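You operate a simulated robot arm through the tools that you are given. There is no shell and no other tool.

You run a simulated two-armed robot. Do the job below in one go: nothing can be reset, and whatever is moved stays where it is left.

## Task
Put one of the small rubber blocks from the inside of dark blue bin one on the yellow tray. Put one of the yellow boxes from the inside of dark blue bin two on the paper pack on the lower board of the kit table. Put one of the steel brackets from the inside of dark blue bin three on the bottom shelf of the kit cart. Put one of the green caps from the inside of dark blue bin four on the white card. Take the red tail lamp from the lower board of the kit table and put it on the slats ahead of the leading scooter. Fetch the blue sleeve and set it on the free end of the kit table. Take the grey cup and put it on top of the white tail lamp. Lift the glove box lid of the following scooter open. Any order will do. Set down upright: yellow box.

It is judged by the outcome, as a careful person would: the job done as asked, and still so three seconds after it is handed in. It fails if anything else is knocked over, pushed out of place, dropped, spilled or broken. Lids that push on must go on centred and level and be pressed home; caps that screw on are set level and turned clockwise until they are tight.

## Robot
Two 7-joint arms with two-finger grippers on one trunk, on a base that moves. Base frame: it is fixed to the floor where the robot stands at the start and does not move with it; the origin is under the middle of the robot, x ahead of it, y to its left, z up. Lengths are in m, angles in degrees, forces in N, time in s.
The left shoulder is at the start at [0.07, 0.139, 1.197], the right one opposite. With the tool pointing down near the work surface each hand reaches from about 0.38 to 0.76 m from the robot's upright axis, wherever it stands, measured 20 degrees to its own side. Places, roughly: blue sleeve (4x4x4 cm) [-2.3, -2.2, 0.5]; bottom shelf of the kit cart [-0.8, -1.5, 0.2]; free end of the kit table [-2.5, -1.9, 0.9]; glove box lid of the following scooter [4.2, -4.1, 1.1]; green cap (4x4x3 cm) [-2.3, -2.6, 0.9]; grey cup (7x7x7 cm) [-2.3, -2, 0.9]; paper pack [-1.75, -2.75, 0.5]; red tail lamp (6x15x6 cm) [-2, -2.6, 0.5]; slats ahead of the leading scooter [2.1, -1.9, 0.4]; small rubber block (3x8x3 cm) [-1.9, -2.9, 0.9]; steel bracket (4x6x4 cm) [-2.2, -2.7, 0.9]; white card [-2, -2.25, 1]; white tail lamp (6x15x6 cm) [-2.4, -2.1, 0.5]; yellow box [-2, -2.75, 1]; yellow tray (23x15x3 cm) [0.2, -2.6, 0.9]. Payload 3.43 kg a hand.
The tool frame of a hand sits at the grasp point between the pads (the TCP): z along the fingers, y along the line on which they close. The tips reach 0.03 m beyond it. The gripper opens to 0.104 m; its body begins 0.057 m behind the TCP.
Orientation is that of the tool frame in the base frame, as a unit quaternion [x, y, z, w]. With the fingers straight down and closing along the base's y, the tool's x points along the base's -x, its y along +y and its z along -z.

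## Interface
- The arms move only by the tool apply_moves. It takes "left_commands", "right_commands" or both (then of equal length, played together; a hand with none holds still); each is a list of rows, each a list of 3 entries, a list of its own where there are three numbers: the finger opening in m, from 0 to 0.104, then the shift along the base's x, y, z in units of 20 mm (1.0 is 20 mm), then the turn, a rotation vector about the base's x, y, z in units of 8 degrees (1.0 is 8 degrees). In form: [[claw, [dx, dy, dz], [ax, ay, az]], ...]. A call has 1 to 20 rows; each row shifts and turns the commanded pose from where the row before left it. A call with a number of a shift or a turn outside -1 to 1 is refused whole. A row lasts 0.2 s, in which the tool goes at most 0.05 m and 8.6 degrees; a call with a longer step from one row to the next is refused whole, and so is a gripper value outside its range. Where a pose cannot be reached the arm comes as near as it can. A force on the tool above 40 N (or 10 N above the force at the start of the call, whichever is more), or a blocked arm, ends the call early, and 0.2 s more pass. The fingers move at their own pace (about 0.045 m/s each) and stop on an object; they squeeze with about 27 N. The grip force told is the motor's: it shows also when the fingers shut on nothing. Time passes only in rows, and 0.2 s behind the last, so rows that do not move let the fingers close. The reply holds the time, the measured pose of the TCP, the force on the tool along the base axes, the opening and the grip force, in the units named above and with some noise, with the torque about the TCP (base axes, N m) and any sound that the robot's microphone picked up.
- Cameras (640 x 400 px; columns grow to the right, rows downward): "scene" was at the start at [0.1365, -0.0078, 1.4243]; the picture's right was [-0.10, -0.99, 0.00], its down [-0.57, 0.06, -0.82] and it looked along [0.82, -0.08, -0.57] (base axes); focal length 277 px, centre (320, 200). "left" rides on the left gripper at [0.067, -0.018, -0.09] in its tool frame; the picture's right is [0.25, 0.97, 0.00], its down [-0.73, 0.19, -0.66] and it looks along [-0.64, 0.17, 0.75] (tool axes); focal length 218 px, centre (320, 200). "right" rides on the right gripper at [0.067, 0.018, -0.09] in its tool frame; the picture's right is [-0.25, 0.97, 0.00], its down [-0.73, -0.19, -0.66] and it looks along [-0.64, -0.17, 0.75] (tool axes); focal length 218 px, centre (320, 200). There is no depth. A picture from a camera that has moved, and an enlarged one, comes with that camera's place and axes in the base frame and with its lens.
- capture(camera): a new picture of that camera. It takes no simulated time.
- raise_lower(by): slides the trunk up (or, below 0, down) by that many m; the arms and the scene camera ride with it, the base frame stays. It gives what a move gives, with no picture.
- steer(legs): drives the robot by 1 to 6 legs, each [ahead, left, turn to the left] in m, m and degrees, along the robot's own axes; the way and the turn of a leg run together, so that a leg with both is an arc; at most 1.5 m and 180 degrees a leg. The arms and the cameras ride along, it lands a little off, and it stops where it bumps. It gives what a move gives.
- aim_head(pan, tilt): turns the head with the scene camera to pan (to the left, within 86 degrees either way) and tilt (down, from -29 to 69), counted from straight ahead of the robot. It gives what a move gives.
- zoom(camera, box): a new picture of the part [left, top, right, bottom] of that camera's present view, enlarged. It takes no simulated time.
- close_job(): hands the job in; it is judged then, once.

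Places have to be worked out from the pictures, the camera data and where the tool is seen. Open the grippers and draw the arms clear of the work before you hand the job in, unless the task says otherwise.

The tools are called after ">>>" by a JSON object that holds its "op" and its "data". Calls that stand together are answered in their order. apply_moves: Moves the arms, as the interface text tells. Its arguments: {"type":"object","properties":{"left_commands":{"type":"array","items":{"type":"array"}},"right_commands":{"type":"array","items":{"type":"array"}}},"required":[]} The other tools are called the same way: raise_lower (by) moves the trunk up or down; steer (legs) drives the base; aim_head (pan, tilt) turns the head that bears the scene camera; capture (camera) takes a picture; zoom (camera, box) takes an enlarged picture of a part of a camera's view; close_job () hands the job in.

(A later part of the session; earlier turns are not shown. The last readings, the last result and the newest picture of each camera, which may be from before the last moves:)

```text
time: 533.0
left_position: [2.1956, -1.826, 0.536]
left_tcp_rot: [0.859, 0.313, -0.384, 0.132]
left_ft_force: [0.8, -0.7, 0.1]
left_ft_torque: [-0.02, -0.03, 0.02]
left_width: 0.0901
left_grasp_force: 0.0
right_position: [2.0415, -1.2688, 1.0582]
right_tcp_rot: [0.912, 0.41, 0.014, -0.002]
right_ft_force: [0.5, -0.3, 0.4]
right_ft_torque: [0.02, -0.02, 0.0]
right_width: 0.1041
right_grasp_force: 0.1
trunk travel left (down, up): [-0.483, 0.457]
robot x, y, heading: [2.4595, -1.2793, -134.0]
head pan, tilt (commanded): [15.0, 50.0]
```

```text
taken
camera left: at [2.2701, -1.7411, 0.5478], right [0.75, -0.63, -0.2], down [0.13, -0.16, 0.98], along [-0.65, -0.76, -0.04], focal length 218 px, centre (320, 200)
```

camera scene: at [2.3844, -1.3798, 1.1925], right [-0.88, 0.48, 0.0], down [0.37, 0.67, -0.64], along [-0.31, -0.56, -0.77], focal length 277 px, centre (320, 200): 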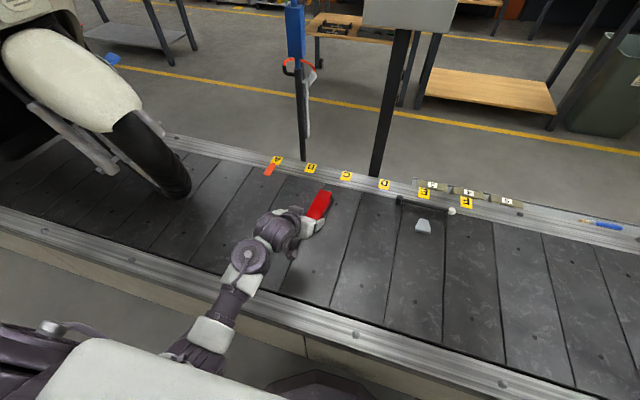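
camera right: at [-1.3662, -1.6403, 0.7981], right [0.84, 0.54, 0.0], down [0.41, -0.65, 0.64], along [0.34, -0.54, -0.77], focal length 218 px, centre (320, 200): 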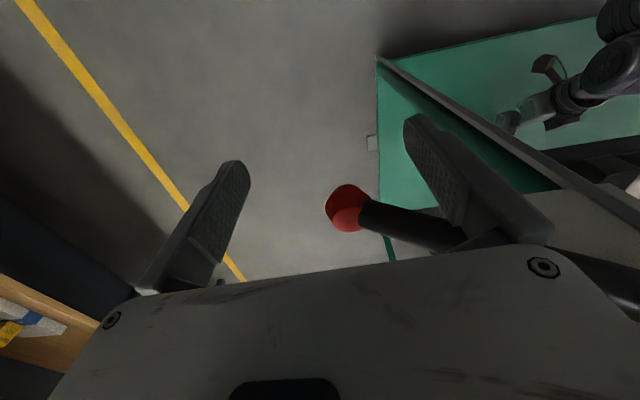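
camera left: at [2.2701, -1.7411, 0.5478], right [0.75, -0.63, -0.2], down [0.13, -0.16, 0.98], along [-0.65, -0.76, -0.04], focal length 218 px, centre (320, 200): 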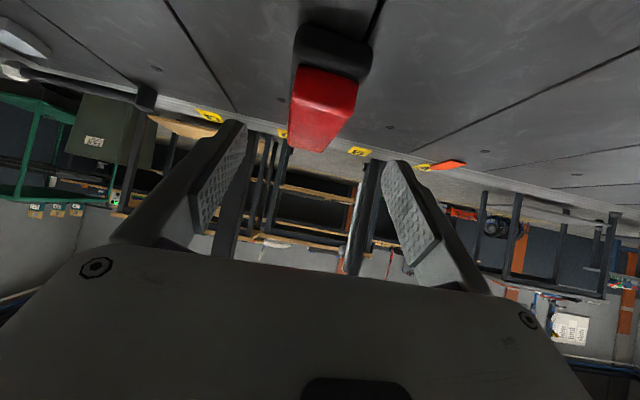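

The red lamp lies upright on the slats ahead of the leading scooter. I draw the hand back over the conveyor edge and raise the trunk.

>>> {"op": "apply_moves", "data": {"left_commands": [[0.06, [0.7, 0.6, 0.3], [0, 0, 0]], [0.06, [0.7, 0.6, 0.3], [0, 0, 0]], [0.06, [0.7, 0.6, 0.3], [0, 0, 0]], [0.06, [0.7, 0.6, 0.3], [0, 0, 0]], [0.06, [0.7, 0.6, 0], [0, 0, 0]], [0.06, [0.7, 0.6, 0], [0, 0, 0]], [0.06, [0.7, 0.6, 0], [0, 0, 0]], [0.06, [0.7, 0.6, 0], [0, 0, 0]], [0.06, [0, 0, 0], [0, 0, 0]]]}}

>>> {"op": "raise_lower", "data": {"by": 0.4}}

>>> {"op": "steer", "data": {"legs": [[-0.12, 0, 0], [0, 0, 43.5], [0, 0, 43.5]]}}

>>> {"op": "aim_head", "data": {"pan": -15, "tilt": 20}}

>>> {"op": "capture", "data": {"camera": "scene"}}

```text
time: 535.0
left_position: [2.3067, -1.7299, 0.5606]
left_tcp_rot: [0.859, 0.313, -0.383, 0.131]
left_ft_force: [0.0, -0.7, -0.2]
left_ft_torque: [0.01, -0.02, 0.01]
left_width: 0.0604
left_grasp_force: 0.0
right_position: [2.0426, -1.2692, 1.0562]
right_tcp_rot: [0.912, 0.411, 0.013, -0.002]
right_ft_force: [0.3, 0.7, 0.9]
right_ft_torque: [0.0, 0.0, 0.0]
right_width: 0.104
right_grasp_force: 0.1
trunk travel left (down, up): [-0.483, 0.457]
robot x, y, heading: [2.4589, -1.2762, -133.8]
head pan, tilt (commanded): [15.0, 50.0]
```

```text
time: 538.8
left_position: [2.3059, -1.7304, 0.9621]
left_tcp_rot: [0.859, 0.313, -0.384, 0.131]
left_ft_force: [0.0, -0.1, 0.4]
left_ft_torque: [-0.01, 0.02, -0.02]
left_width: 0.0601
left_grasp_force: 0.0
right_position: [2.0417, -1.2684, 1.4567]
right_tcp_rot: [0.912, 0.411, 0.013, -0.001]
right_ft_force: [-0.3, -0.4, 0.0]
right_ft_torque: [-0.02, -0.03, 0.0]
right_width: 0.1039
right_grasp_force: 0.1
trunk travel left (down, up): [-0.883, 0.057]
robot x, y, heading: [2.4559, -1.2767, -133.9]
head pan, tilt (commanded): [15.0, 50.0]
```

```text
time: 544.0
left_position: [2.9886, -1.3603, 0.9616]
left_tcp_rot: [0.403, 0.82, -0.186, 0.361]
left_ft_force: [-1.0, 0.0, 0.8]
left_ft_torque: [-0.02, -0.02, -0.01]
left_width: 0.0601
left_grasp_force: 0.0
right_position: [2.515, -1.6057, 1.4558]
right_tcp_rot: [0.374, 0.927, 0.007, -0.011]
right_ft_force: [0.7, 0.6, -0.2]
right_ft_torque: [0.04, 0.0, 0.02]
right_width: 0.1038
right_grasp_force: 0.1
trunk travel left (down, up): [-0.883, 0.057]
robot x, y, heading: [2.5394, -1.1903, -46.4]
head pan, tilt (commanded): [15.0, 50.0]
```

```text
time: 545.0
left_position: [2.9884, -1.3599, 0.9606]
left_tcp_rot: [0.403, 0.821, -0.186, 0.36]
left_ft_force: [1.0, -0.3, 0.7]
left_ft_torque: [0.03, -0.01, -0.02]
left_width: 0.06
left_grasp_force: 0.1
right_position: [2.5155, -1.6054, 1.4562]
right_tcp_rot: [0.374, 0.927, 0.007, -0.009]
right_ft_force: [-1.0, 0.3, -0.7]
right_ft_torque: [0.01, 0.0, 0.02]
right_width: 0.1039
right_grasp_force: 0.1
trunk travel left (down, up): [-0.883, 0.057]
robot x, y, heading: [2.5439, -1.1899, -46.2]
head pan, tilt (commanded): [-15.0, 20.0]
```

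```text
taken
camera scene: at [2.6199, -1.3068, 1.638], right [-0.88, -0.48, 0.0], down [-0.16, 0.3, -0.94], along [0.45, -0.82, -0.34], focal length 277 px, centre (320, 200)
```

scene: 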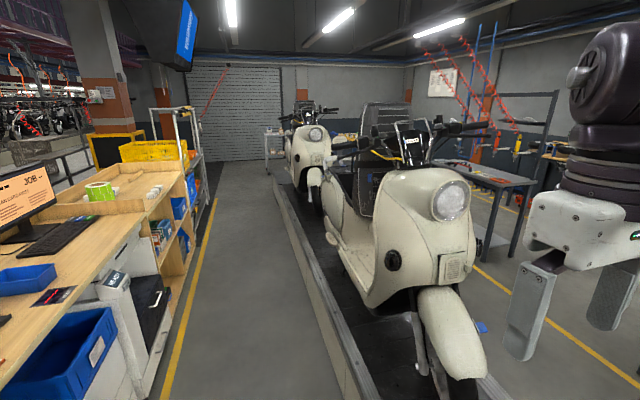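

The following scooter is further along. I drive 2.5 m on, keeping to the lane's left.

>>> {"op": "steer", "data": {"legs": [[1.3, 0.08, 0], [1.2, 0, 0]]}}

>>> {"op": "aim_head", "data": {"pan": -45, "tilt": 25}}

>>> {"op": "capture", "data": {"camera": "scene"}}

```text
time: 557.4
left_position: [4.8187, -3.129, 0.9616]
left_tcp_rot: [0.404, 0.82, -0.187, 0.36]
left_ft_force: [0.3, -0.3, 0.2]
left_ft_torque: [0.02, 0.04, -0.04]
left_width: 0.0602
left_grasp_force: 0.1
right_position: [4.3453, -3.3734, 1.4561]
right_tcp_rot: [0.374, 0.927, 0.007, -0.01]
right_ft_force: [0.3, -0.6, -0.7]
right_ft_torque: [0.0, -0.01, 0.02]
right_width: 0.1039
right_grasp_force: 0.0
trunk travel left (down, up): [-0.883, 0.057]
robot x, y, heading: [4.3733, -2.9582, -46.3]
head pan, tilt (commanded): [-15.0, 20.0]
```

```text
time: 558.4
left_position: [4.818, -3.1294, 0.9608]
left_tcp_rot: [0.404, 0.82, -0.186, 0.36]
left_ft_force: [0.5, -0.3, -0.5]
left_ft_torque: [0.04, -0.01, 0.01]
left_width: 0.0601
left_grasp_force: 0.1
right_position: [4.3442, -3.373, 1.456]
right_tcp_rot: [0.374, 0.927, 0.008, -0.009]
right_ft_force: [-0.4, 0.3, -0.4]
right_ft_torque: [0.02, -0.04, 0.02]
right_width: 0.1039
right_grasp_force: 0.1
trunk travel left (down, up): [-0.883, 0.057]
robot x, y, heading: [4.3692, -2.9578, -46.5]
head pan, tilt (commanded): [-45.0, 25.0]
```

```text
taken
camera scene: at [4.4031, -3.0853, 1.63], right [-1.0, 0.02, 0.0], down [0.01, 0.42, -0.91], along [-0.02, -0.91, -0.42], focal length 277 px, centre (320, 200)
```

scene: 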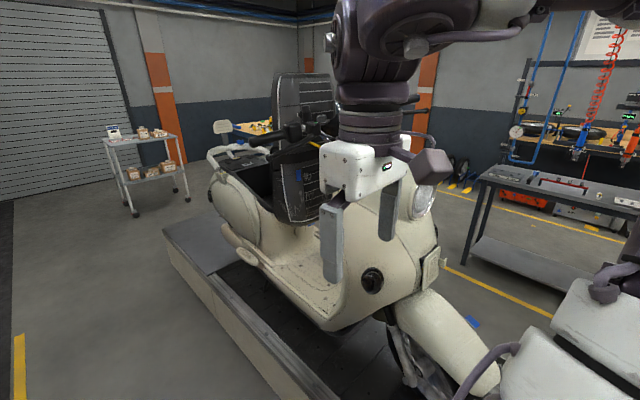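

The following scooter is on my right; my right hand blocks the view of its leg shield. I drive 0.6 m further to look from behind-left.

>>> {"op": "steer", "data": {"legs": [[0.65, 0, 0]]}}

>>> {"op": "aim_head", "data": {"pan": -86, "tilt": 20}}

>>> {"op": "capture", "data": {"camera": "scene"}}

```text
time: 562.0
left_position: [5.2698, -3.6042, 0.9617]
left_tcp_rot: [0.405, 0.82, -0.187, 0.36]
left_ft_force: [0.2, 0.1, 1.0]
left_ft_torque: [0.01, 0.02, 0.01]
left_width: 0.0601
left_grasp_force: 0.1
right_position: [4.7964, -3.8472, 1.4572]
right_tcp_rot: [0.375, 0.927, 0.008, -0.009]
right_ft_force: [-0.6, -0.4, 0.0]
right_ft_torque: [-0.01, 0.01, 0.01]
right_width: 0.1039
right_grasp_force: 0.0
trunk travel left (down, up): [-0.883, 0.057]
robot x, y, heading: [4.8218, -3.4333, -46.3]
head pan, tilt (commanded): [-45.0, 25.0]
```

```text
time: 563.1
left_position: [5.2706, -3.6034, 0.9611]
left_tcp_rot: [0.404, 0.82, -0.186, 0.36]
left_ft_force: [0.6, 0.6, -0.5]
left_ft_torque: [0.02, 0.0, 0.02]
left_width: 0.0603
left_grasp_force: 0.0
right_position: [4.7974, -3.8486, 1.4567]
right_tcp_rot: [0.375, 0.927, 0.009, -0.01]
right_ft_force: [-0.5, 0.6, 0.5]
right_ft_torque: [-0.01, 0.0, 0.01]
right_width: 0.1037
right_grasp_force: 0.1
trunk travel left (down, up): [-0.883, 0.057]
robot x, y, heading: [4.8236, -3.4312, -46.4]
head pan, tilt (commanded): [-85.9, 20.0]
```

```text
taken
camera scene: at [4.7949, -3.5369, 1.6381], right [-0.74, 0.67, 0.0], down [0.23, 0.25, -0.94], along [-0.63, -0.69, -0.34], focal length 277 px, centre (320, 200)
```

scene: 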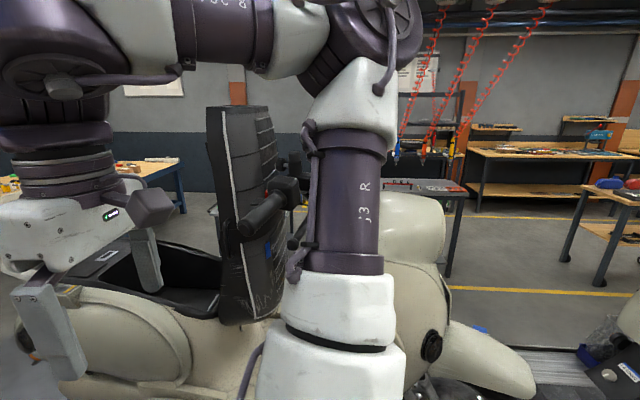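

My right arm blocks the view. I move 0.12 m away from the conveyor and turn right to face the scooter's side.

>>> {"op": "steer", "data": {"legs": [[0, 0.13, 0], [0, 0, -45], [0, 0, -44]]}}

>>> {"op": "aim_head", "data": {"pan": 0, "tilt": 25}}

>>> {"op": "capture", "data": {"camera": "scene"}}

```text
time: 568.4
left_position: [4.7624, -3.7937, 0.9614]
left_tcp_rot: [0.862, 0.306, -0.384, 0.127]
left_ft_force: [0.1, 0.3, 1.1]
left_ft_torque: [0.01, -0.02, 0.01]
left_width: 0.06
left_grasp_force: 0.0
right_position: [4.5034, -3.3286, 1.4563]
right_tcp_rot: [0.915, 0.404, 0.012, -0.002]
right_ft_force: [0.1, 0.4, 0.0]
right_ft_torque: [0.04, 0.0, -0.04]
right_width: 0.1041
right_grasp_force: 0.1
trunk travel left (down, up): [-0.883, 0.057]
robot x, y, heading: [4.9207, -3.3445, -134.6]
head pan, tilt (commanded): [-85.9, 20.0]
```

```text
time: 570.0
left_position: [4.7618, -3.7939, 0.9608]
left_tcp_rot: [0.861, 0.306, -0.385, 0.128]
left_ft_force: [0.8, -0.1, 0.2]
left_ft_torque: [-0.04, 0.03, -0.02]
left_width: 0.06
left_grasp_force: 0.0
right_position: [4.5041, -3.328, 1.4574]
right_tcp_rot: [0.915, 0.404, 0.013, -0.002]
right_ft_force: [0.3, 0.8, 0.3]
right_ft_torque: [0.0, -0.01, -0.01]
right_width: 0.104
right_grasp_force: 0.0
trunk travel left (down, up): [-0.883, 0.057]
robot x, y, heading: [4.916, -3.3448, -135.0]
head pan, tilt (commanded): [0.0, 25.0]
```

```text
taken
camera scene: at [4.8175, -3.4429, 1.63], right [-0.71, 0.7, 0.0], down [0.3, 0.3, -0.91], along [-0.64, -0.64, -0.42], focal length 277 px, centre (320, 200)
```

scene: 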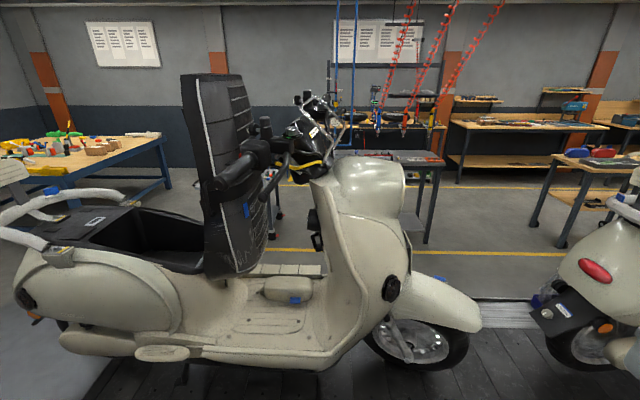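

Now I have a clear side view. I zoom at the inner leg shield for the glove box.

>>> {"op": "zoom", "data": {"camera": "scene", "box": [260, 170, 420, 270]}}

>>> {"op": "zoom", "data": {"camera": "scene", "box": [190, 80, 350, 180]}}

```text
4.00 times, centred on (340, 220) of scene
camera zoom: at [4.8175, -3.4429, 1.63], right [-0.71, 0.7, 0.0], down [0.3, 0.3, -0.91], along [-0.64, -0.64, -0.42], focal length 1107 px, centre (240, 120)
```

zoom: 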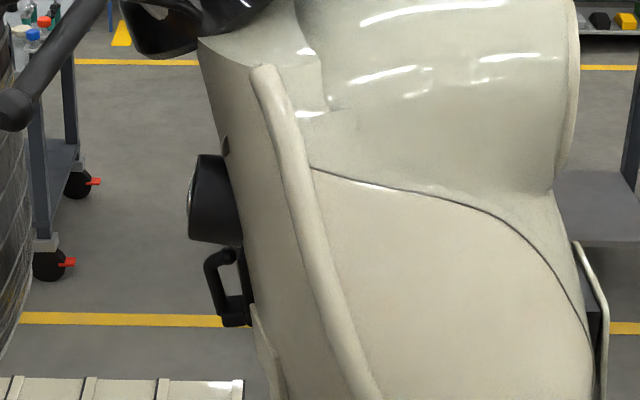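

```text
4.00 times, centred on (270, 130) of scene
camera zoom: at [4.8175, -3.4429, 1.63], right [-0.71, 0.7, 0.0], down [0.3, 0.3, -0.91], along [-0.64, -0.64, -0.42], focal length 1107 px, centre (520, 480)
```

zoom: 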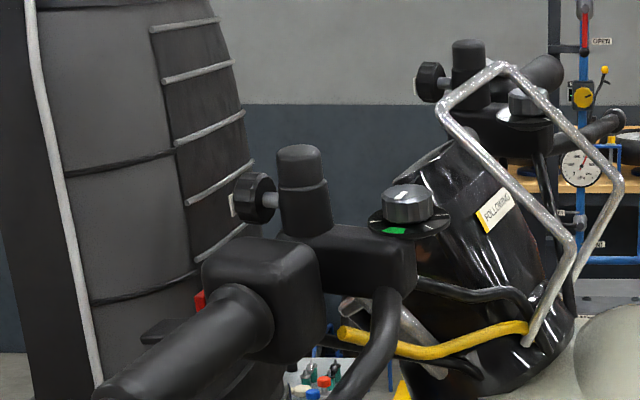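

The black part on the inner leg shield (u≈−5.86, z≈1.1) matches the glove-box location, but I only see it edge-on. I move 0.75 m toward the scooter's rear and look at it obliquely.

>>> {"op": "steer", "data": {"legs": [[0, 0.75, 0]]}}

>>> {"op": "aim_head", "data": {"pan": -40, "tilt": 25}}

>>> {"op": "capture", "data": {"camera": "scene"}}

```text
time: 574.1
left_position: [5.2898, -4.3238, 0.9613]
left_tcp_rot: [0.863, 0.303, -0.385, 0.127]
left_ft_force: [0.4, -0.4, 0.4]
left_ft_torque: [0.03, 0.0, 0.01]
left_width: 0.0598
left_grasp_force: 0.1
right_position: [5.0348, -3.8552, 1.4558]
right_tcp_rot: [0.916, 0.402, 0.013, -0.001]
right_ft_force: [0.1, 0.2, 0.1]
right_ft_torque: [0.01, 0.0, -0.04]
right_width: 0.1041
right_grasp_force: 0.0
trunk travel left (down, up): [-0.883, 0.057]
robot x, y, heading: [5.4532, -3.8722, -134.9]
head pan, tilt (commanded): [0.0, 25.0]
```

```text
time: 575.2
left_position: [5.29, -4.324, 0.9613]
left_tcp_rot: [0.862, 0.304, -0.385, 0.127]
left_ft_force: [-0.8, -0.2, -0.2]
left_ft_torque: [-0.03, -0.04, 0.0]
left_width: 0.06
left_grasp_force: 0.1
right_position: [5.0354, -3.8558, 1.4548]
right_tcp_rot: [0.916, 0.401, 0.013, -0.002]
right_ft_force: [0.2, 0.1, 1.1]
right_ft_torque: [-0.02, 0.0, 0.0]
right_width: 0.1042
right_grasp_force: 0.2
trunk travel left (down, up): [-0.883, 0.057]
robot x, y, heading: [5.4518, -3.8739, -135.2]
head pan, tilt (commanded): [-40.0, 25.0]
```

```text
taken
camera scene: at [5.3223, -3.9159, 1.63], right [-0.09, 1.0, 0.0], down [0.42, 0.04, -0.91], along [-0.9, -0.08, -0.42], focal length 277 px, centre (320, 200)
```

scene: 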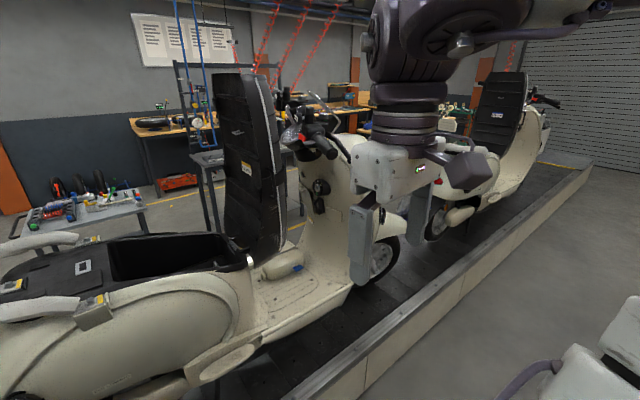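

Now the inner face of the leg shield is visible. I zoom in.

>>> {"op": "zoom", "data": {"camera": "scene", "box": [270, 130, 390, 205]}}

>>> {"op": "zoom", "data": {"camera": "scene", "box": [280, 170, 400, 245]}}

```text
5.33 times, centred on (330, 168) of scene
camera zoom: at [5.3223, -3.9159, 1.63], right [-0.09, 1.0, 0.0], down [0.42, 0.04, -0.91], along [-0.9, -0.08, -0.42], focal length 1476 px, centre (267, 373)
```

zoom: 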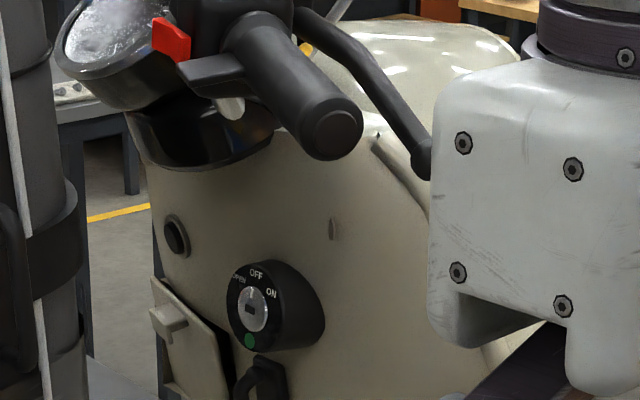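

```text
5.33 times, centred on (340, 208) of scene
camera zoom: at [5.3223, -3.9159, 1.63], right [-0.09, 1.0, 0.0], down [0.42, 0.04, -0.91], along [-0.9, -0.08, -0.42], focal length 1476 px, centre (213, 160)
```

zoom: 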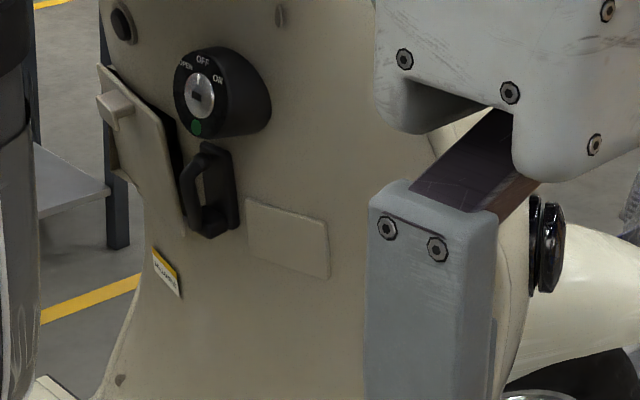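

I can see the ignition lock, a hook, and left of them a cream lid with a small pull tab: the glove box. I zoom closer.

>>> {"op": "zoom", "data": {"camera": "scene", "box": [290, 175, 338, 205]}}

>>> {"op": "zoom", "data": {"camera": "scene", "box": [290, 195, 338, 225]}}

```text
13.33 times, centred on (314, 190) of scene
camera zoom: at [5.3223, -3.9159, 1.63], right [-0.09, 1.0, 0.0], down [0.42, 0.04, -0.91], along [-0.9, -0.08, -0.42], focal length 3690 px, centre (400, 333)
```

zoom: 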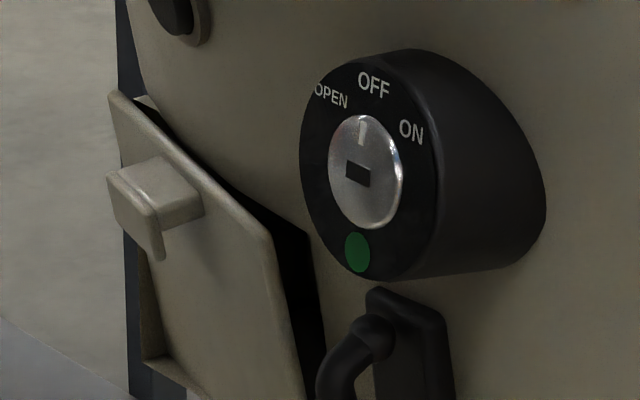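

```text
13.33 times, centred on (314, 210) of scene
camera zoom: at [5.3223, -3.9159, 1.63], right [-0.09, 1.0, 0.0], down [0.42, 0.04, -0.91], along [-0.9, -0.08, -0.42], focal length 3690 px, centre (400, 67)
```

zoom: 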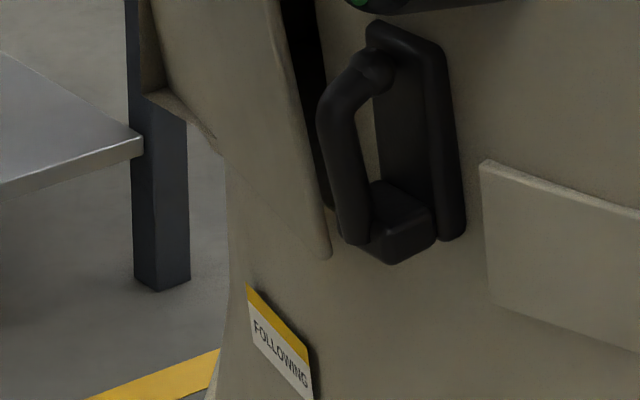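

The glove box lid sits right of the ignition lock, with a pull tab near its top; from this side the lock, hook and raised seat block access. I'll go around the conveyor's rear end to the other side, which is open.

>>> {"op": "steer", "data": {"legs": [[0, 1.25, 0]]}}

>>> {"op": "aim_head", "data": {"pan": -15, "tilt": 30}}

>>> {"op": "capture", "data": {"camera": "scene"}}

```text
time: 581.5
left_position: [6.1416, -5.2126, 0.9602]
left_tcp_rot: [0.867, 0.291, -0.387, 0.122]
left_ft_force: [0.1, -0.1, 0.0]
left_ft_torque: [0.03, 0.0, -0.01]
left_width: 0.06
left_grasp_force: 0.2
right_position: [5.9, -4.7375, 1.4561]
right_tcp_rot: [0.922, 0.388, 0.013, -0.001]
right_ft_force: [0.5, -0.8, 0.5]
right_ft_torque: [-0.02, -0.01, 0.0]
right_width: 0.104
right_grasp_force: 0.0
trunk travel left (down, up): [-0.883, 0.057]
robot x, y, heading: [6.3134, -4.7653, -136.5]
head pan, tilt (commanded): [-40.0, 25.0]
```

```text
time: 582.4
left_position: [6.1416, -5.2127, 0.962]
left_tcp_rot: [0.867, 0.291, -0.386, 0.122]
left_ft_force: [0.7, 0.2, 0.5]
left_ft_torque: [-0.03, 0.02, 0.01]
left_width: 0.0599
left_grasp_force: 0.1
right_position: [5.9006, -4.7374, 1.4568]
right_tcp_rot: [0.922, 0.388, 0.014, -0.001]
right_ft_force: [-0.4, -0.3, 0.2]
right_ft_torque: [0.01, 0.02, -0.04]
right_width: 0.104
right_grasp_force: 0.0
trunk travel left (down, up): [-0.883, 0.057]
robot x, y, heading: [6.3171, -4.7671, -136.7]
head pan, tilt (commanded): [-15.0, 30.0]
```

```text
taken
camera scene: at [6.198, -4.8439, 1.6221], right [-0.47, 0.88, 0.0], down [0.44, 0.24, -0.87], along [-0.76, -0.41, -0.5], focal length 277 px, centre (320, 200)
```

scene: 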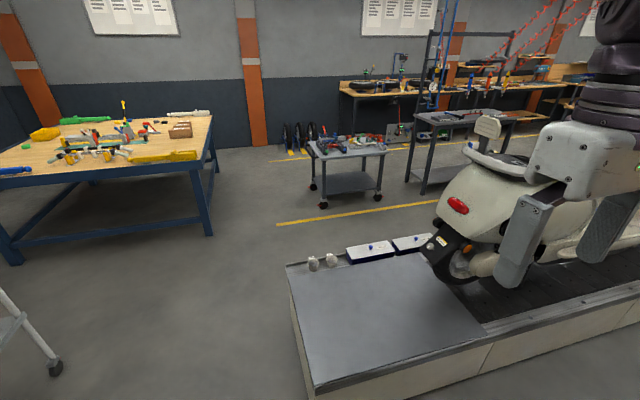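

The conveyor's rear end is at u≈−7.65. I shift 0.3 m further, drive forward past its end, and turn right into the aisle on the other side.

>>> {"op": "steer", "data": {"legs": [[0, 0.3, 1.6], [1.2, 0, 0], [0.66, 0, 0], [0, 0, -45], [0, 0, -45]]}}

>>> {"op": "aim_head", "data": {"pan": -15, "tilt": 25}}

>>> {"op": "capture", "data": {"camera": "scene"}}

```text
time: 597.4
left_position: [4.7614, -6.1245, 0.9607]
left_tcp_rot: [0.823, -0.398, -0.361, -0.184]
left_ft_force: [-0.1, -0.5, 0.7]
left_ft_torque: [0.0, -0.02, -0.01]
left_width: 0.06
left_grasp_force: 0.0
right_position: [5.2295, -5.8747, 1.4559]
right_tcp_rot: [0.929, -0.369, 0.009, 0.008]
right_ft_force: [-1.0, 0.1, -0.1]
right_ft_torque: [0.01, 0.0, -0.02]
right_width: 0.1039
right_grasp_force: 0.0
trunk travel left (down, up): [-0.883, 0.057]
robot x, y, heading: [5.2102, -6.2877, 134.3]
head pan, tilt (commanded): [-15.0, 30.0]
```

```text
time: 598.1
left_position: [4.7618, -6.1255, 0.9603]
left_tcp_rot: [0.823, -0.397, -0.362, -0.184]
left_ft_force: [-1.1, 0.1, -0.6]
left_ft_torque: [-0.01, 0.03, 0.01]
left_width: 0.0601
left_grasp_force: 0.1
right_position: [5.2314, -5.8734, 1.4564]
right_tcp_rot: [0.93, -0.368, 0.01, 0.008]
right_ft_force: [-0.5, 0.1, 0.3]
right_ft_torque: [0.0, 0.01, 0.02]
right_width: 0.1039
right_grasp_force: 0.1
trunk travel left (down, up): [-0.883, 0.057]
robot x, y, heading: [5.2084, -6.2908, 134.0]
head pan, tilt (commanded): [-15.0, 25.0]
```

```text
taken
camera scene: at [5.1279, -6.1724, 1.63], right [0.87, 0.49, 0.0], down [0.21, -0.37, -0.91], along [-0.45, 0.79, -0.42], focal length 277 px, centre (320, 200)
```

scene: 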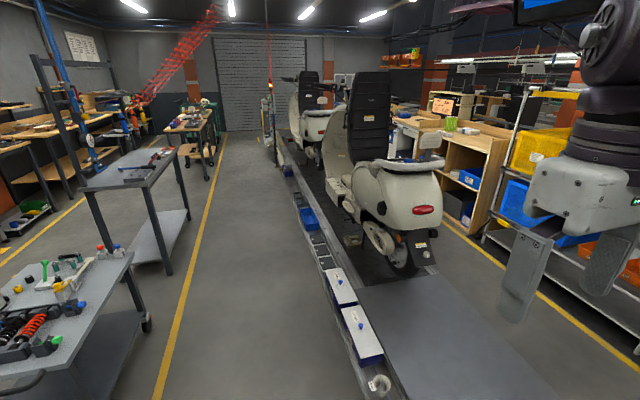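

The aisle on this side is clear. I drive 2.1 m along it to come level with the following scooter's leg shield.

>>> {"op": "steer", "data": {"legs": [[1.1, 0, 0], [1.0, 0, 0]]}}

>>> {"op": "aim_head", "data": {"pan": -75, "tilt": 20}}

>>> {"op": "capture", "data": {"camera": "scene"}}

```text
time: 608.6
left_position: [3.2709, -4.6356, 0.9608]
left_tcp_rot: [0.825, -0.393, -0.363, -0.182]
left_ft_force: [0.4, 0.1, -0.1]
left_ft_torque: [0.03, 0.01, -0.02]
left_width: 0.06
left_grasp_force: 0.1
right_position: [3.7379, -4.3808, 1.4568]
right_tcp_rot: [0.932, -0.362, 0.01, 0.007]
right_ft_force: [-1.0, -0.7, -0.1]
right_ft_torque: [-0.01, 0.02, 0.01]
right_width: 0.1039
right_grasp_force: 0.1
trunk travel left (down, up): [-0.883, 0.057]
robot x, y, heading: [3.7257, -4.7956, 135.2]
head pan, tilt (commanded): [-15.0, 25.0]
```

```text
time: 609.9
left_position: [3.2708, -4.6368, 0.9605]
left_tcp_rot: [0.825, -0.394, -0.362, -0.182]
left_ft_force: [0.1, 0.2, 0.0]
left_ft_torque: [0.0, 0.01, 0.0]
left_width: 0.0599
left_grasp_force: 0.0
right_position: [3.7375, -4.3796, 1.4565]
right_tcp_rot: [0.932, -0.362, 0.01, 0.008]
right_ft_force: [0.6, 0.0, -0.8]
right_ft_torque: [-0.02, 0.0, 0.02]
right_width: 0.104
right_grasp_force: 0.1
trunk travel left (down, up): [-0.883, 0.057]
robot x, y, heading: [3.7176, -4.7959, 135.1]
head pan, tilt (commanded): [-75.0, 20.0]
```

```text
taken
camera scene: at [3.7305, -4.6782, 1.6381], right [0.87, -0.5, 0.0], down [-0.17, -0.3, -0.94], along [0.47, 0.81, -0.34], focal length 277 px, centre (320, 200)
```

scene: 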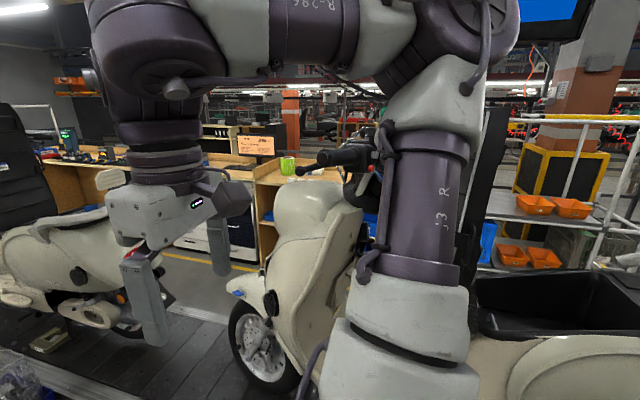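

I shift 8 cm away from the conveyor and turn right to face the scooter's right side.

>>> {"op": "steer", "data": {"legs": [[0, 0.08, 0], [0, 0, -45], [0, 0, -45]]}}

>>> {"op": "aim_head", "data": {"pan": 0, "tilt": 25}}

>>> {"op": "capture", "data": {"camera": "scene"}}

```text
time: 615.0
left_position: [3.8181, -4.3979, 0.9615]
left_tcp_rot: [-0.313, 0.859, 0.131, 0.383]
left_ft_force: [0.0, -0.3, -0.7]
left_ft_torque: [0.01, 0.05, -0.02]
left_width: 0.0599
left_grasp_force: 0.1
right_position: [4.0829, -4.8595, 1.4565]
right_tcp_rot: [-0.41, 0.912, -0.003, -0.014]
right_ft_force: [-0.3, -0.5, 0.4]
right_ft_torque: [0.02, -0.01, 0.01]
right_width: 0.1038
right_grasp_force: 0.1
trunk travel left (down, up): [-0.883, 0.057]
robot x, y, heading: [3.671, -4.8516, 46.1]
head pan, tilt (commanded): [-75.0, 20.0]
```

```text
time: 616.5
left_position: [3.817, -4.3969, 0.9603]
left_tcp_rot: [-0.313, 0.859, 0.13, 0.383]
left_ft_force: [0.3, 0.1, 0.0]
left_ft_torque: [0.02, -0.01, 0.01]
left_width: 0.0599
left_grasp_force: 0.0
right_position: [4.0822, -4.8597, 1.4566]
right_tcp_rot: [-0.411, 0.912, -0.002, -0.012]
right_ft_force: [0.3, 0.7, 0.8]
right_ft_torque: [0.04, -0.01, -0.02]
right_width: 0.1038
right_grasp_force: 0.2
trunk travel left (down, up): [-0.883, 0.057]
robot x, y, heading: [3.6661, -4.8501, 46.0]
head pan, tilt (commanded): [0.0, 25.0]
```

```text
taken
camera scene: at [3.7635, -4.7471, 1.63], right [0.72, -0.69, 0.0], down [-0.29, -0.3, -0.91], along [0.63, 0.65, -0.42], focal length 277 px, centre (320, 200)
```

scene: 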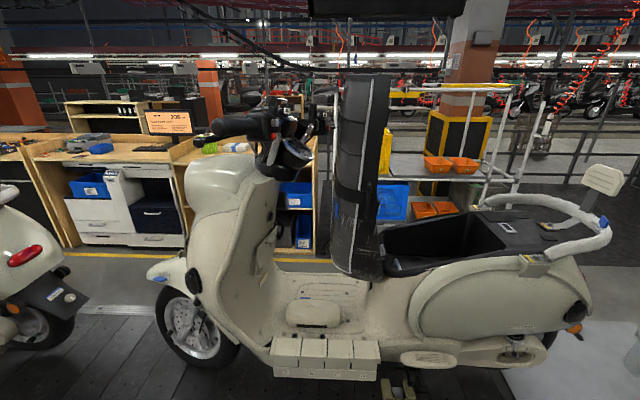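

Clear view from the right side. I zoom on the inner leg shield.

>>> {"op": "zoom", "data": {"camera": "scene", "box": [225, 150, 345, 225]}}

>>> {"op": "zoom", "data": {"camera": "scene", "box": [235, 200, 315, 250]}}

```text
5.33 times, centred on (285, 188) of scene
camera zoom: at [3.7635, -4.7471, 1.63], right [0.72, -0.69, 0.0], down [-0.29, -0.3, -0.91], along [0.63, 0.65, -0.42], focal length 1476 px, centre (507, 267)
```

zoom: 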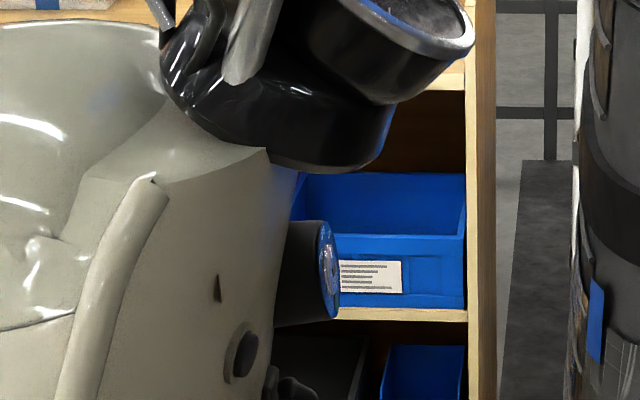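

```text
8.00 times, centred on (275, 225) of scene
camera zoom: at [3.7635, -4.7471, 1.63], right [0.72, -0.69, 0.0], down [-0.29, -0.3, -0.91], along [0.63, 0.65, -0.42], focal length 2214 px, centre (680, 0)
```

zoom: 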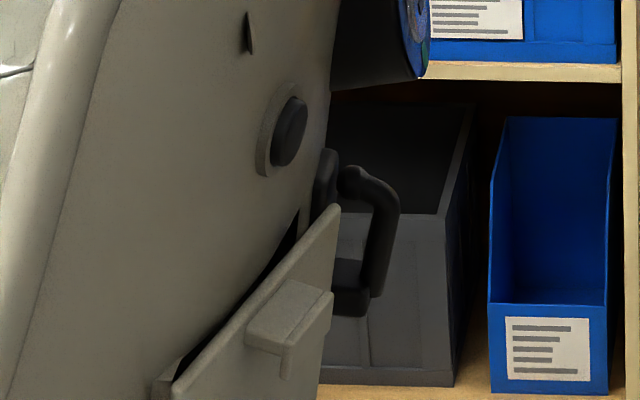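

I located the lid precisely: top edge at z≈1.15 from (u −5.856, v −0.131) to (u −5.815, v 0.015); its pull tab is at (u −5.848, v −0.055, z 1.137). I extend the left hand forward and up, and pitch it toward horizontal.

>>> {"op": "apply_moves", "data": {"left_commands": [[0.05, [0.87, 0.9, 0.875], [0, 0, 0]], [0.05, [0.87, 0.9, 0.875], [0, 0, 0]], [0.05, [0.87, 0.9, 0.875], [0, 0, 0]], [0.05, [0.87, 0.9, 0.875], [0, 0, 0]], [0.05, [0.87, 0.9, 0.5], [0.5, -0.5, 0]], [0.05, [0.6, 0.6, 0.3], [0.66, -0.66, 0]], [0.05, [0.6, 0.6, 0], [0.66, -0.66, 0]], [0.05, [0, 0, 0], [0.66, -0.66, 0]], [0.05, [0, 0, 0], [0, 0, 0]]]}}

>>> {"op": "capture", "data": {"camera": "scene"}}

>>> {"op": "capture", "data": {"camera": "left"}}

```text
time: 618.5
left_position: [3.9284, -4.2825, 1.0479]
left_tcp_rot: [-0.259, 0.745, 0.22, 0.573]
left_ft_force: [-0.1, 0.3, 0.0]
left_ft_torque: [-0.03, 0.01, -0.03]
left_width: 0.05
left_grasp_force: 0.0
right_position: [4.0819, -4.8603, 1.4566]
right_tcp_rot: [-0.411, 0.912, -0.001, -0.012]
right_ft_force: [0.0, -0.8, 0.9]
right_ft_torque: [0.0, -0.06, -0.01]
right_width: 0.1039
right_grasp_force: 0.0
trunk travel left (down, up): [-0.883, 0.057]
robot x, y, heading: [3.6673, -4.8551, 46.0]
head pan, tilt (commanded): [0.0, 25.0]
```

```text
taken
camera scene: at [3.7627, -4.7472, 1.6301], right [0.72, -0.69, 0.0], down [-0.29, -0.3, -0.91], along [0.63, 0.65, -0.42], focal length 277 px, centre (320, 200)
```

scene: 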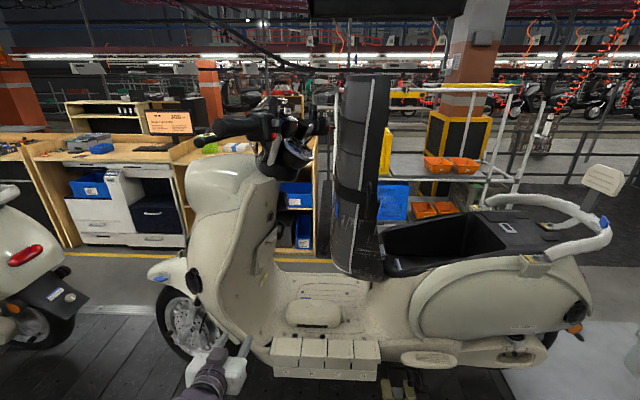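

```text
taken
camera left: at [3.86, -4.3627, 1.0042], right [-0.67, 0.71, -0.21], down [-0.46, -0.17, 0.87], along [0.58, 0.69, 0.44], focal length 218 px, centre (320, 200)
```

left: 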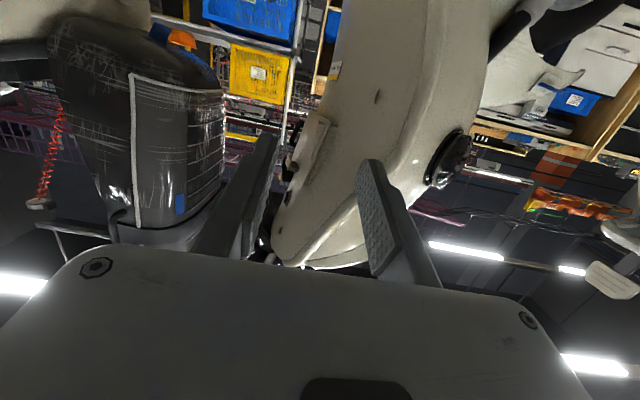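

Pitch is now ~76° with the hand level. I roll the hand −90° about its axis so the fingers close vertically (camera toward the seat side).

>>> {"op": "apply_moves", "data": {"left_commands": [[0.05, [0, 0, 0], [-0.74, -0.625, 0.244]], [0.05, [0, 0, 0], [-0.74, -0.625, 0.244]], [0.05, [0, 0, 0], [-0.74, -0.625, 0.244]], [0.05, [0, 0, 0], [-0.74, -0.625, 0.244]], [0.05, [0, 0, 0], [-0.74, -0.625, 0.244]], [0.05, [0, 0, 0], [-0.74, -0.625, 0.244]], [0.05, [0, 0, 0], [-0.74, -0.625, 0.244]], [0.05, [0, 0, 0], [-0.74, -0.625, 0.244]], [0.05, [0, 0, 0], [-0.74, -0.625, 0.244]], [0.05, [0, 0, 0], [-0.74, -0.625, 0.244]], [0.05, [0, 0, 0], [-0.74, -0.625, 0.244]], [0.05, [0, 0, 0], [-0.18, -0.15, 0.06]], [0.05, [0, 0, 0], [0, 0, 0]]]}}

>>> {"op": "capture", "data": {"camera": "left"}}

>>> {"op": "capture", "data": {"camera": "scene"}}

```text
time: 621.3
left_position: [3.9283, -4.2837, 1.0477]
left_tcp_rot: [0.71, -0.345, 0.25, -0.561]
left_ft_force: [0.3, -0.5, 1.0]
left_ft_torque: [0.01, -0.01, 0.03]
left_width: 0.0501
left_grasp_force: 0.1
right_position: [4.0821, -4.8603, 1.4556]
right_tcp_rot: [-0.411, 0.912, -0.002, -0.012]
right_ft_force: [-0.3, 0.0, 0.0]
right_ft_torque: [0.02, 0.01, 0.05]
right_width: 0.104
right_grasp_force: 0.1
trunk travel left (down, up): [-0.883, 0.057]
robot x, y, heading: [3.6645, -4.8473, 45.9]
head pan, tilt (commanded): [0.0, 25.0]
```

```text
taken
camera left: at [3.9083, -4.3892, 1.0843], right [-0.04, -0.32, -0.94], down [-0.99, 0.13, 0.0], along [0.12, 0.94, -0.33], focal length 218 px, centre (320, 200)
```

left: 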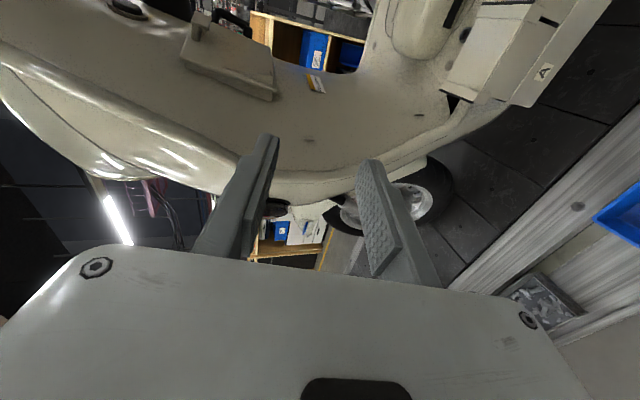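

```text
taken
camera scene: at [3.7634, -4.7469, 1.63], right [0.72, -0.69, 0.0], down [-0.29, -0.3, -0.91], along [0.63, 0.65, -0.42], focal length 277 px, centre (320, 200)
```

scene: 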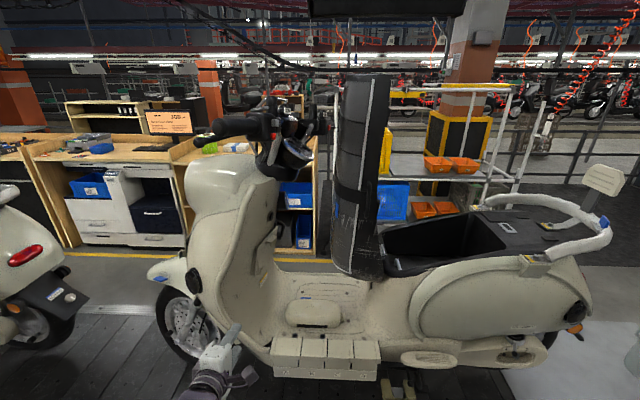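

The roll works; I can see the lid and its tab in the wrist view. I move the hand 7.5 cm toward the seat side and up, then bring the base 0.2 m closer.

>>> {"op": "apply_moves", "data": {"left_commands": [[0.06, [0.883, -0.883, 0.5], [0, 0, 0]], [0.06, [0.883, -0.883, 0.5], [0, 0, 0]], [0.06, [0.883, -0.883, 0.5], [0, 0, 0]], [0.06, [0, 0, 1], [0, 0, 0]], [0.06, [0, 0, 1], [0, 0, 0]], [0.06, [0, 0, 0], [0, 0, 0]]]}}

>>> {"op": "steer", "data": {"legs": [[0.15, 0, -0.9]]}}

>>> {"op": "capture", "data": {"camera": "left"}}

>>> {"op": "capture", "data": {"camera": "scene"}}

```text
time: 622.9
left_position: [3.9604, -4.3224, 1.1035]
left_tcp_rot: [0.705, -0.371, 0.212, -0.565]
left_ft_force: [-0.1, 0.0, -0.5]
left_ft_torque: [-0.02, -0.01, 0.0]
left_width: 0.0599
left_grasp_force: 0.1
right_position: [4.082, -4.8602, 1.4563]
right_tcp_rot: [-0.411, 0.912, -0.002, -0.014]
right_ft_force: [0.1, -0.1, -0.5]
right_ft_torque: [0.02, -0.01, 0.0]
right_width: 0.1039
right_grasp_force: 0.1
trunk travel left (down, up): [-0.883, 0.057]
robot x, y, heading: [3.6614, -4.8522, 46.2]
head pan, tilt (commanded): [0.0, 25.0]
stopped in row 6 (left hand): the arm was blocked; the commanded pose is now the measured one
```

```text
time: 624.2
left_position: [4.0719, -4.2258, 1.1049]
left_tcp_rot: [0.701, -0.377, 0.218, -0.565]
left_ft_force: [-0.7, -0.4, -0.5]
left_ft_torque: [0.03, 0.02, 0.0]
left_width: 0.0599
left_grasp_force: 0.0
right_position: [4.1834, -4.764, 1.4567]
right_tcp_rot: [-0.402, 0.916, -0.001, -0.011]
right_ft_force: [-0.3, 0.1, 1.1]
right_ft_torque: [-0.01, -0.01, -0.01]
right_width: 0.104
right_grasp_force: 0.1
trunk travel left (down, up): [-0.883, 0.057]
robot x, y, heading: [3.7683, -4.7404, 44.5]
head pan, tilt (commanded): [0.0, 25.0]
```

```text
taken
camera left: at [4.0518, -4.3319, 1.1376], right [-0.12, -0.27, -0.96], down [-0.99, 0.14, 0.08], along [0.11, 0.95, -0.28], focal length 218 px, centre (320, 200)
```

left: 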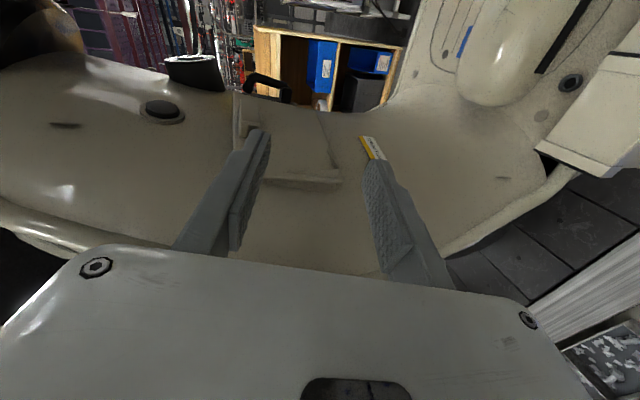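

```text
taken
camera scene: at [3.8658, -4.646, 1.6304], right [0.71, -0.71, 0.0], down [-0.3, -0.3, -0.91], along [0.64, 0.64, -0.42], focal length 277 px, centre (320, 200)
```

scene: 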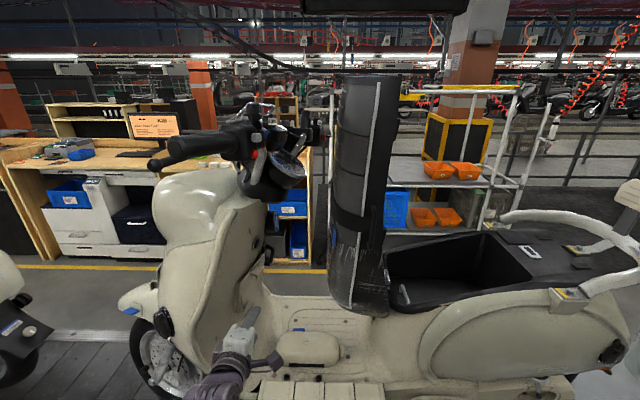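

The arm reported a brief block but is free now; the hand is 16 cm from the tab. I advance halfway along the lid and look.

>>> {"op": "apply_moves", "data": {"left_commands": [[0.05, [0.74, 0.83, 0.35], [0, 0, 0]], [0.05, [0.74, 0.83, 0.35], [0, 0, 0]], [0.05, [0.74, 0.83, 0.35], [0, 0, 0]], [0.05, [0.74, 0.83, 0.35], [0, 0, 0]], [0.05, [0, 0, 0], [0, 0, 0]]]}}

>>> {"op": "capture", "data": {"camera": "left"}}

>>> {"op": "zoom", "data": {"camera": "scene", "box": [190, 190, 350, 290]}}

```text
time: 625.4
left_position: [4.1288, -4.1536, 1.1304]
left_tcp_rot: [0.701, -0.379, 0.214, -0.565]
left_ft_force: [-1.1, 0.1, 0.3]
left_ft_torque: [0.0, 0.03, -0.01]
left_width: 0.0498
left_grasp_force: 0.1
right_position: [4.1851, -4.7624, 1.4561]
right_tcp_rot: [-0.402, 0.916, -0.001, -0.013]
right_ft_force: [0.9, -0.2, 0.2]
right_ft_torque: [0.01, -0.01, 0.02]
right_width: 0.104
right_grasp_force: 0.1
trunk travel left (down, up): [-0.883, 0.057]
robot x, y, heading: [3.7675, -4.7459, 45.0]
head pan, tilt (commanded): [0.0, 25.0]
```

```text
taken
camera left: at [4.111, -4.2608, 1.162], right [-0.12, -0.27, -0.96], down [-0.99, 0.14, 0.09], along [0.11, 0.95, -0.28], focal length 218 px, centre (320, 200)
```

left: 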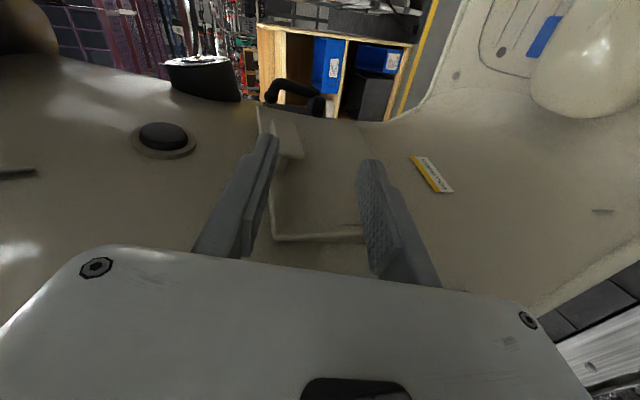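

```text
4.00 times, centred on (270, 240) of scene
camera zoom: at [3.8682, -4.6441, 1.6301], right [0.71, -0.71, 0.0], down [-0.3, -0.3, -0.91], along [0.64, 0.64, -0.42], focal length 1107 px, centre (520, 40)
```

zoom: 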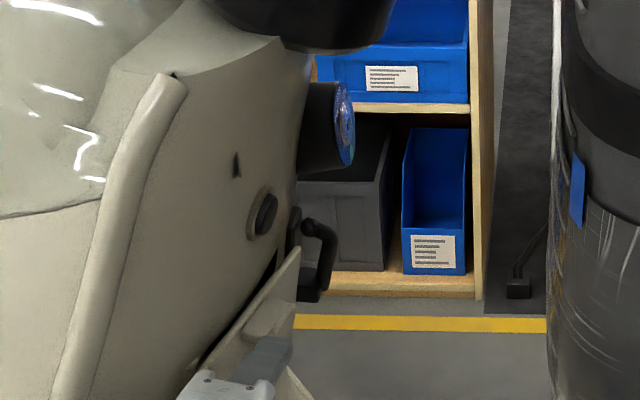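

The tab is just ahead between the finger planes. I open to 0.056, raise 5 mm, and advance 7 cm.

>>> {"op": "apply_moves", "data": {"left_commands": [[0.056, [0, 0, 0.25], [0, 0, 0]], [0.056, [0.6, 0.6, 0], [0, 0, 0]], [0.056, [0.6, 0.6, 0], [0, 0, 0]], [0.056, [0.6, 0.6, 0], [0, 0, 0]], [0.056, [0.6, 0.6, 0], [0, 0, 0]], [0.056, [0, 0, 0], [0, 0, 0]]]}}

>>> {"op": "capture", "data": {"camera": "left"}}

>>> {"op": "zoom", "data": {"camera": "scene", "box": [190, 190, 350, 290]}}

```text
time: 626.6
left_position: [4.1758, -4.1149, 1.1383]
left_tcp_rot: [0.702, -0.376, 0.22, -0.564]
left_ft_force: [0.8, -0.1, 1.2]
left_ft_torque: [0.04, 0.02, 0.0]
left_width: 0.0559
left_grasp_force: 0.2
right_position: [4.1834, -4.7654, 1.457]
right_tcp_rot: [-0.402, 0.915, -0.001, -0.013]
right_ft_force: [-0.5, -1.0, -0.1]
right_ft_torque: [0.0, -0.01, 0.01]
right_width: 0.104
right_grasp_force: 0.0
trunk travel left (down, up): [-0.883, 0.057]
robot x, y, heading: [3.7703, -4.7464, 45.2]
head pan, tilt (commanded): [0.0, 25.0]
stopped in row 6 (left hand): the force on the tool passed its limit at 59 N (the readings are from after the stop); the commanded pose is now the measured one
```

```text
taken
camera left: at [4.1563, -4.2215, 1.1706], right [-0.11, -0.27, -0.95], down [-0.99, 0.14, 0.08], along [0.11, 0.95, -0.29], focal length 218 px, centre (320, 200)
```

left: 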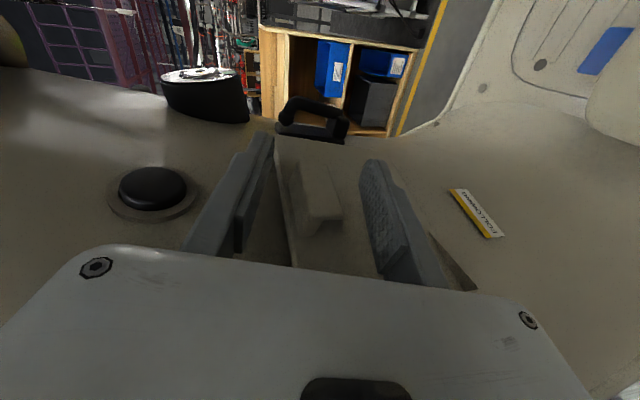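

```text
4.00 times, centred on (270, 240) of scene
camera zoom: at [3.8651, -4.6472, 1.6305], right [0.71, -0.71, 0.0], down [-0.3, -0.3, -0.91], along [0.64, 0.64, -0.42], focal length 1107 px, centre (520, 40)
```

zoom: 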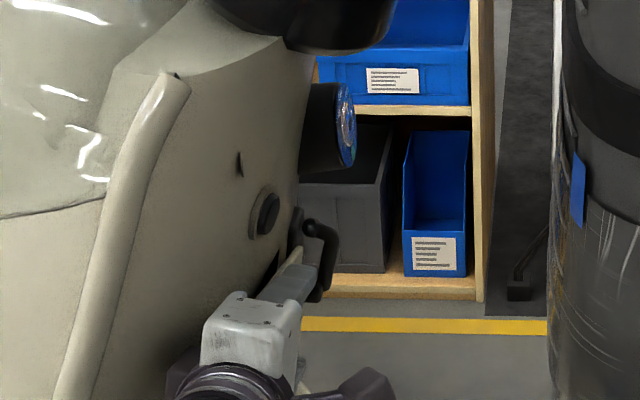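

The tab is now centred between the fingers. I close on it.

>>> {"op": "apply_moves", "data": {"left_commands": [[0.045, [0, 0, 0], [0, 0, 0]], [0.03, [0, 0, 0], [0, 0, 0]], [0.015, [0, 0, 0], [0, 0, 0]], [0.01, [0, 0, 0], [0, 0, 0]], [0.01, [0, 0, 0], [0, 0, 0]]]}}

>>> {"op": "capture", "data": {"camera": "left"}}

```text
time: 627.8
left_position: [4.1768, -4.1134, 1.1363]
left_tcp_rot: [0.702, -0.375, 0.219, -0.564]
left_ft_force: [-5.4, -5.7, -0.1]
left_ft_torque: [1.16, -1.0, 0.22]
left_width: 0.0303
left_grasp_force: 45.2
right_position: [4.184, -4.7633, 1.4563]
right_tcp_rot: [-0.403, 0.915, -0.001, -0.013]
right_ft_force: [0.7, 0.4, -0.1]
right_ft_torque: [0.02, -0.02, -0.02]
right_width: 0.1042
right_grasp_force: 0.0
trunk travel left (down, up): [-0.883, 0.057]
robot x, y, heading: [3.7687, -4.7447, 45.1]
head pan, tilt (commanded): [0.0, 25.0]
```

```text
taken
camera left: at [4.1575, -4.2201, 1.1699], right [-0.11, -0.27, -0.95], down [-0.99, 0.14, 0.08], along [0.11, 0.95, -0.29], focal length 218 px, centre (320, 200)
```

left: 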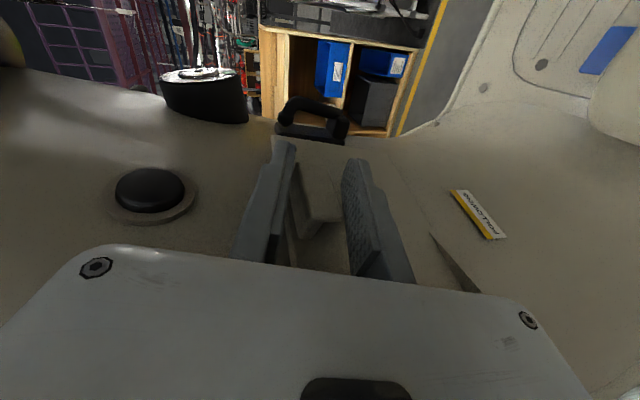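

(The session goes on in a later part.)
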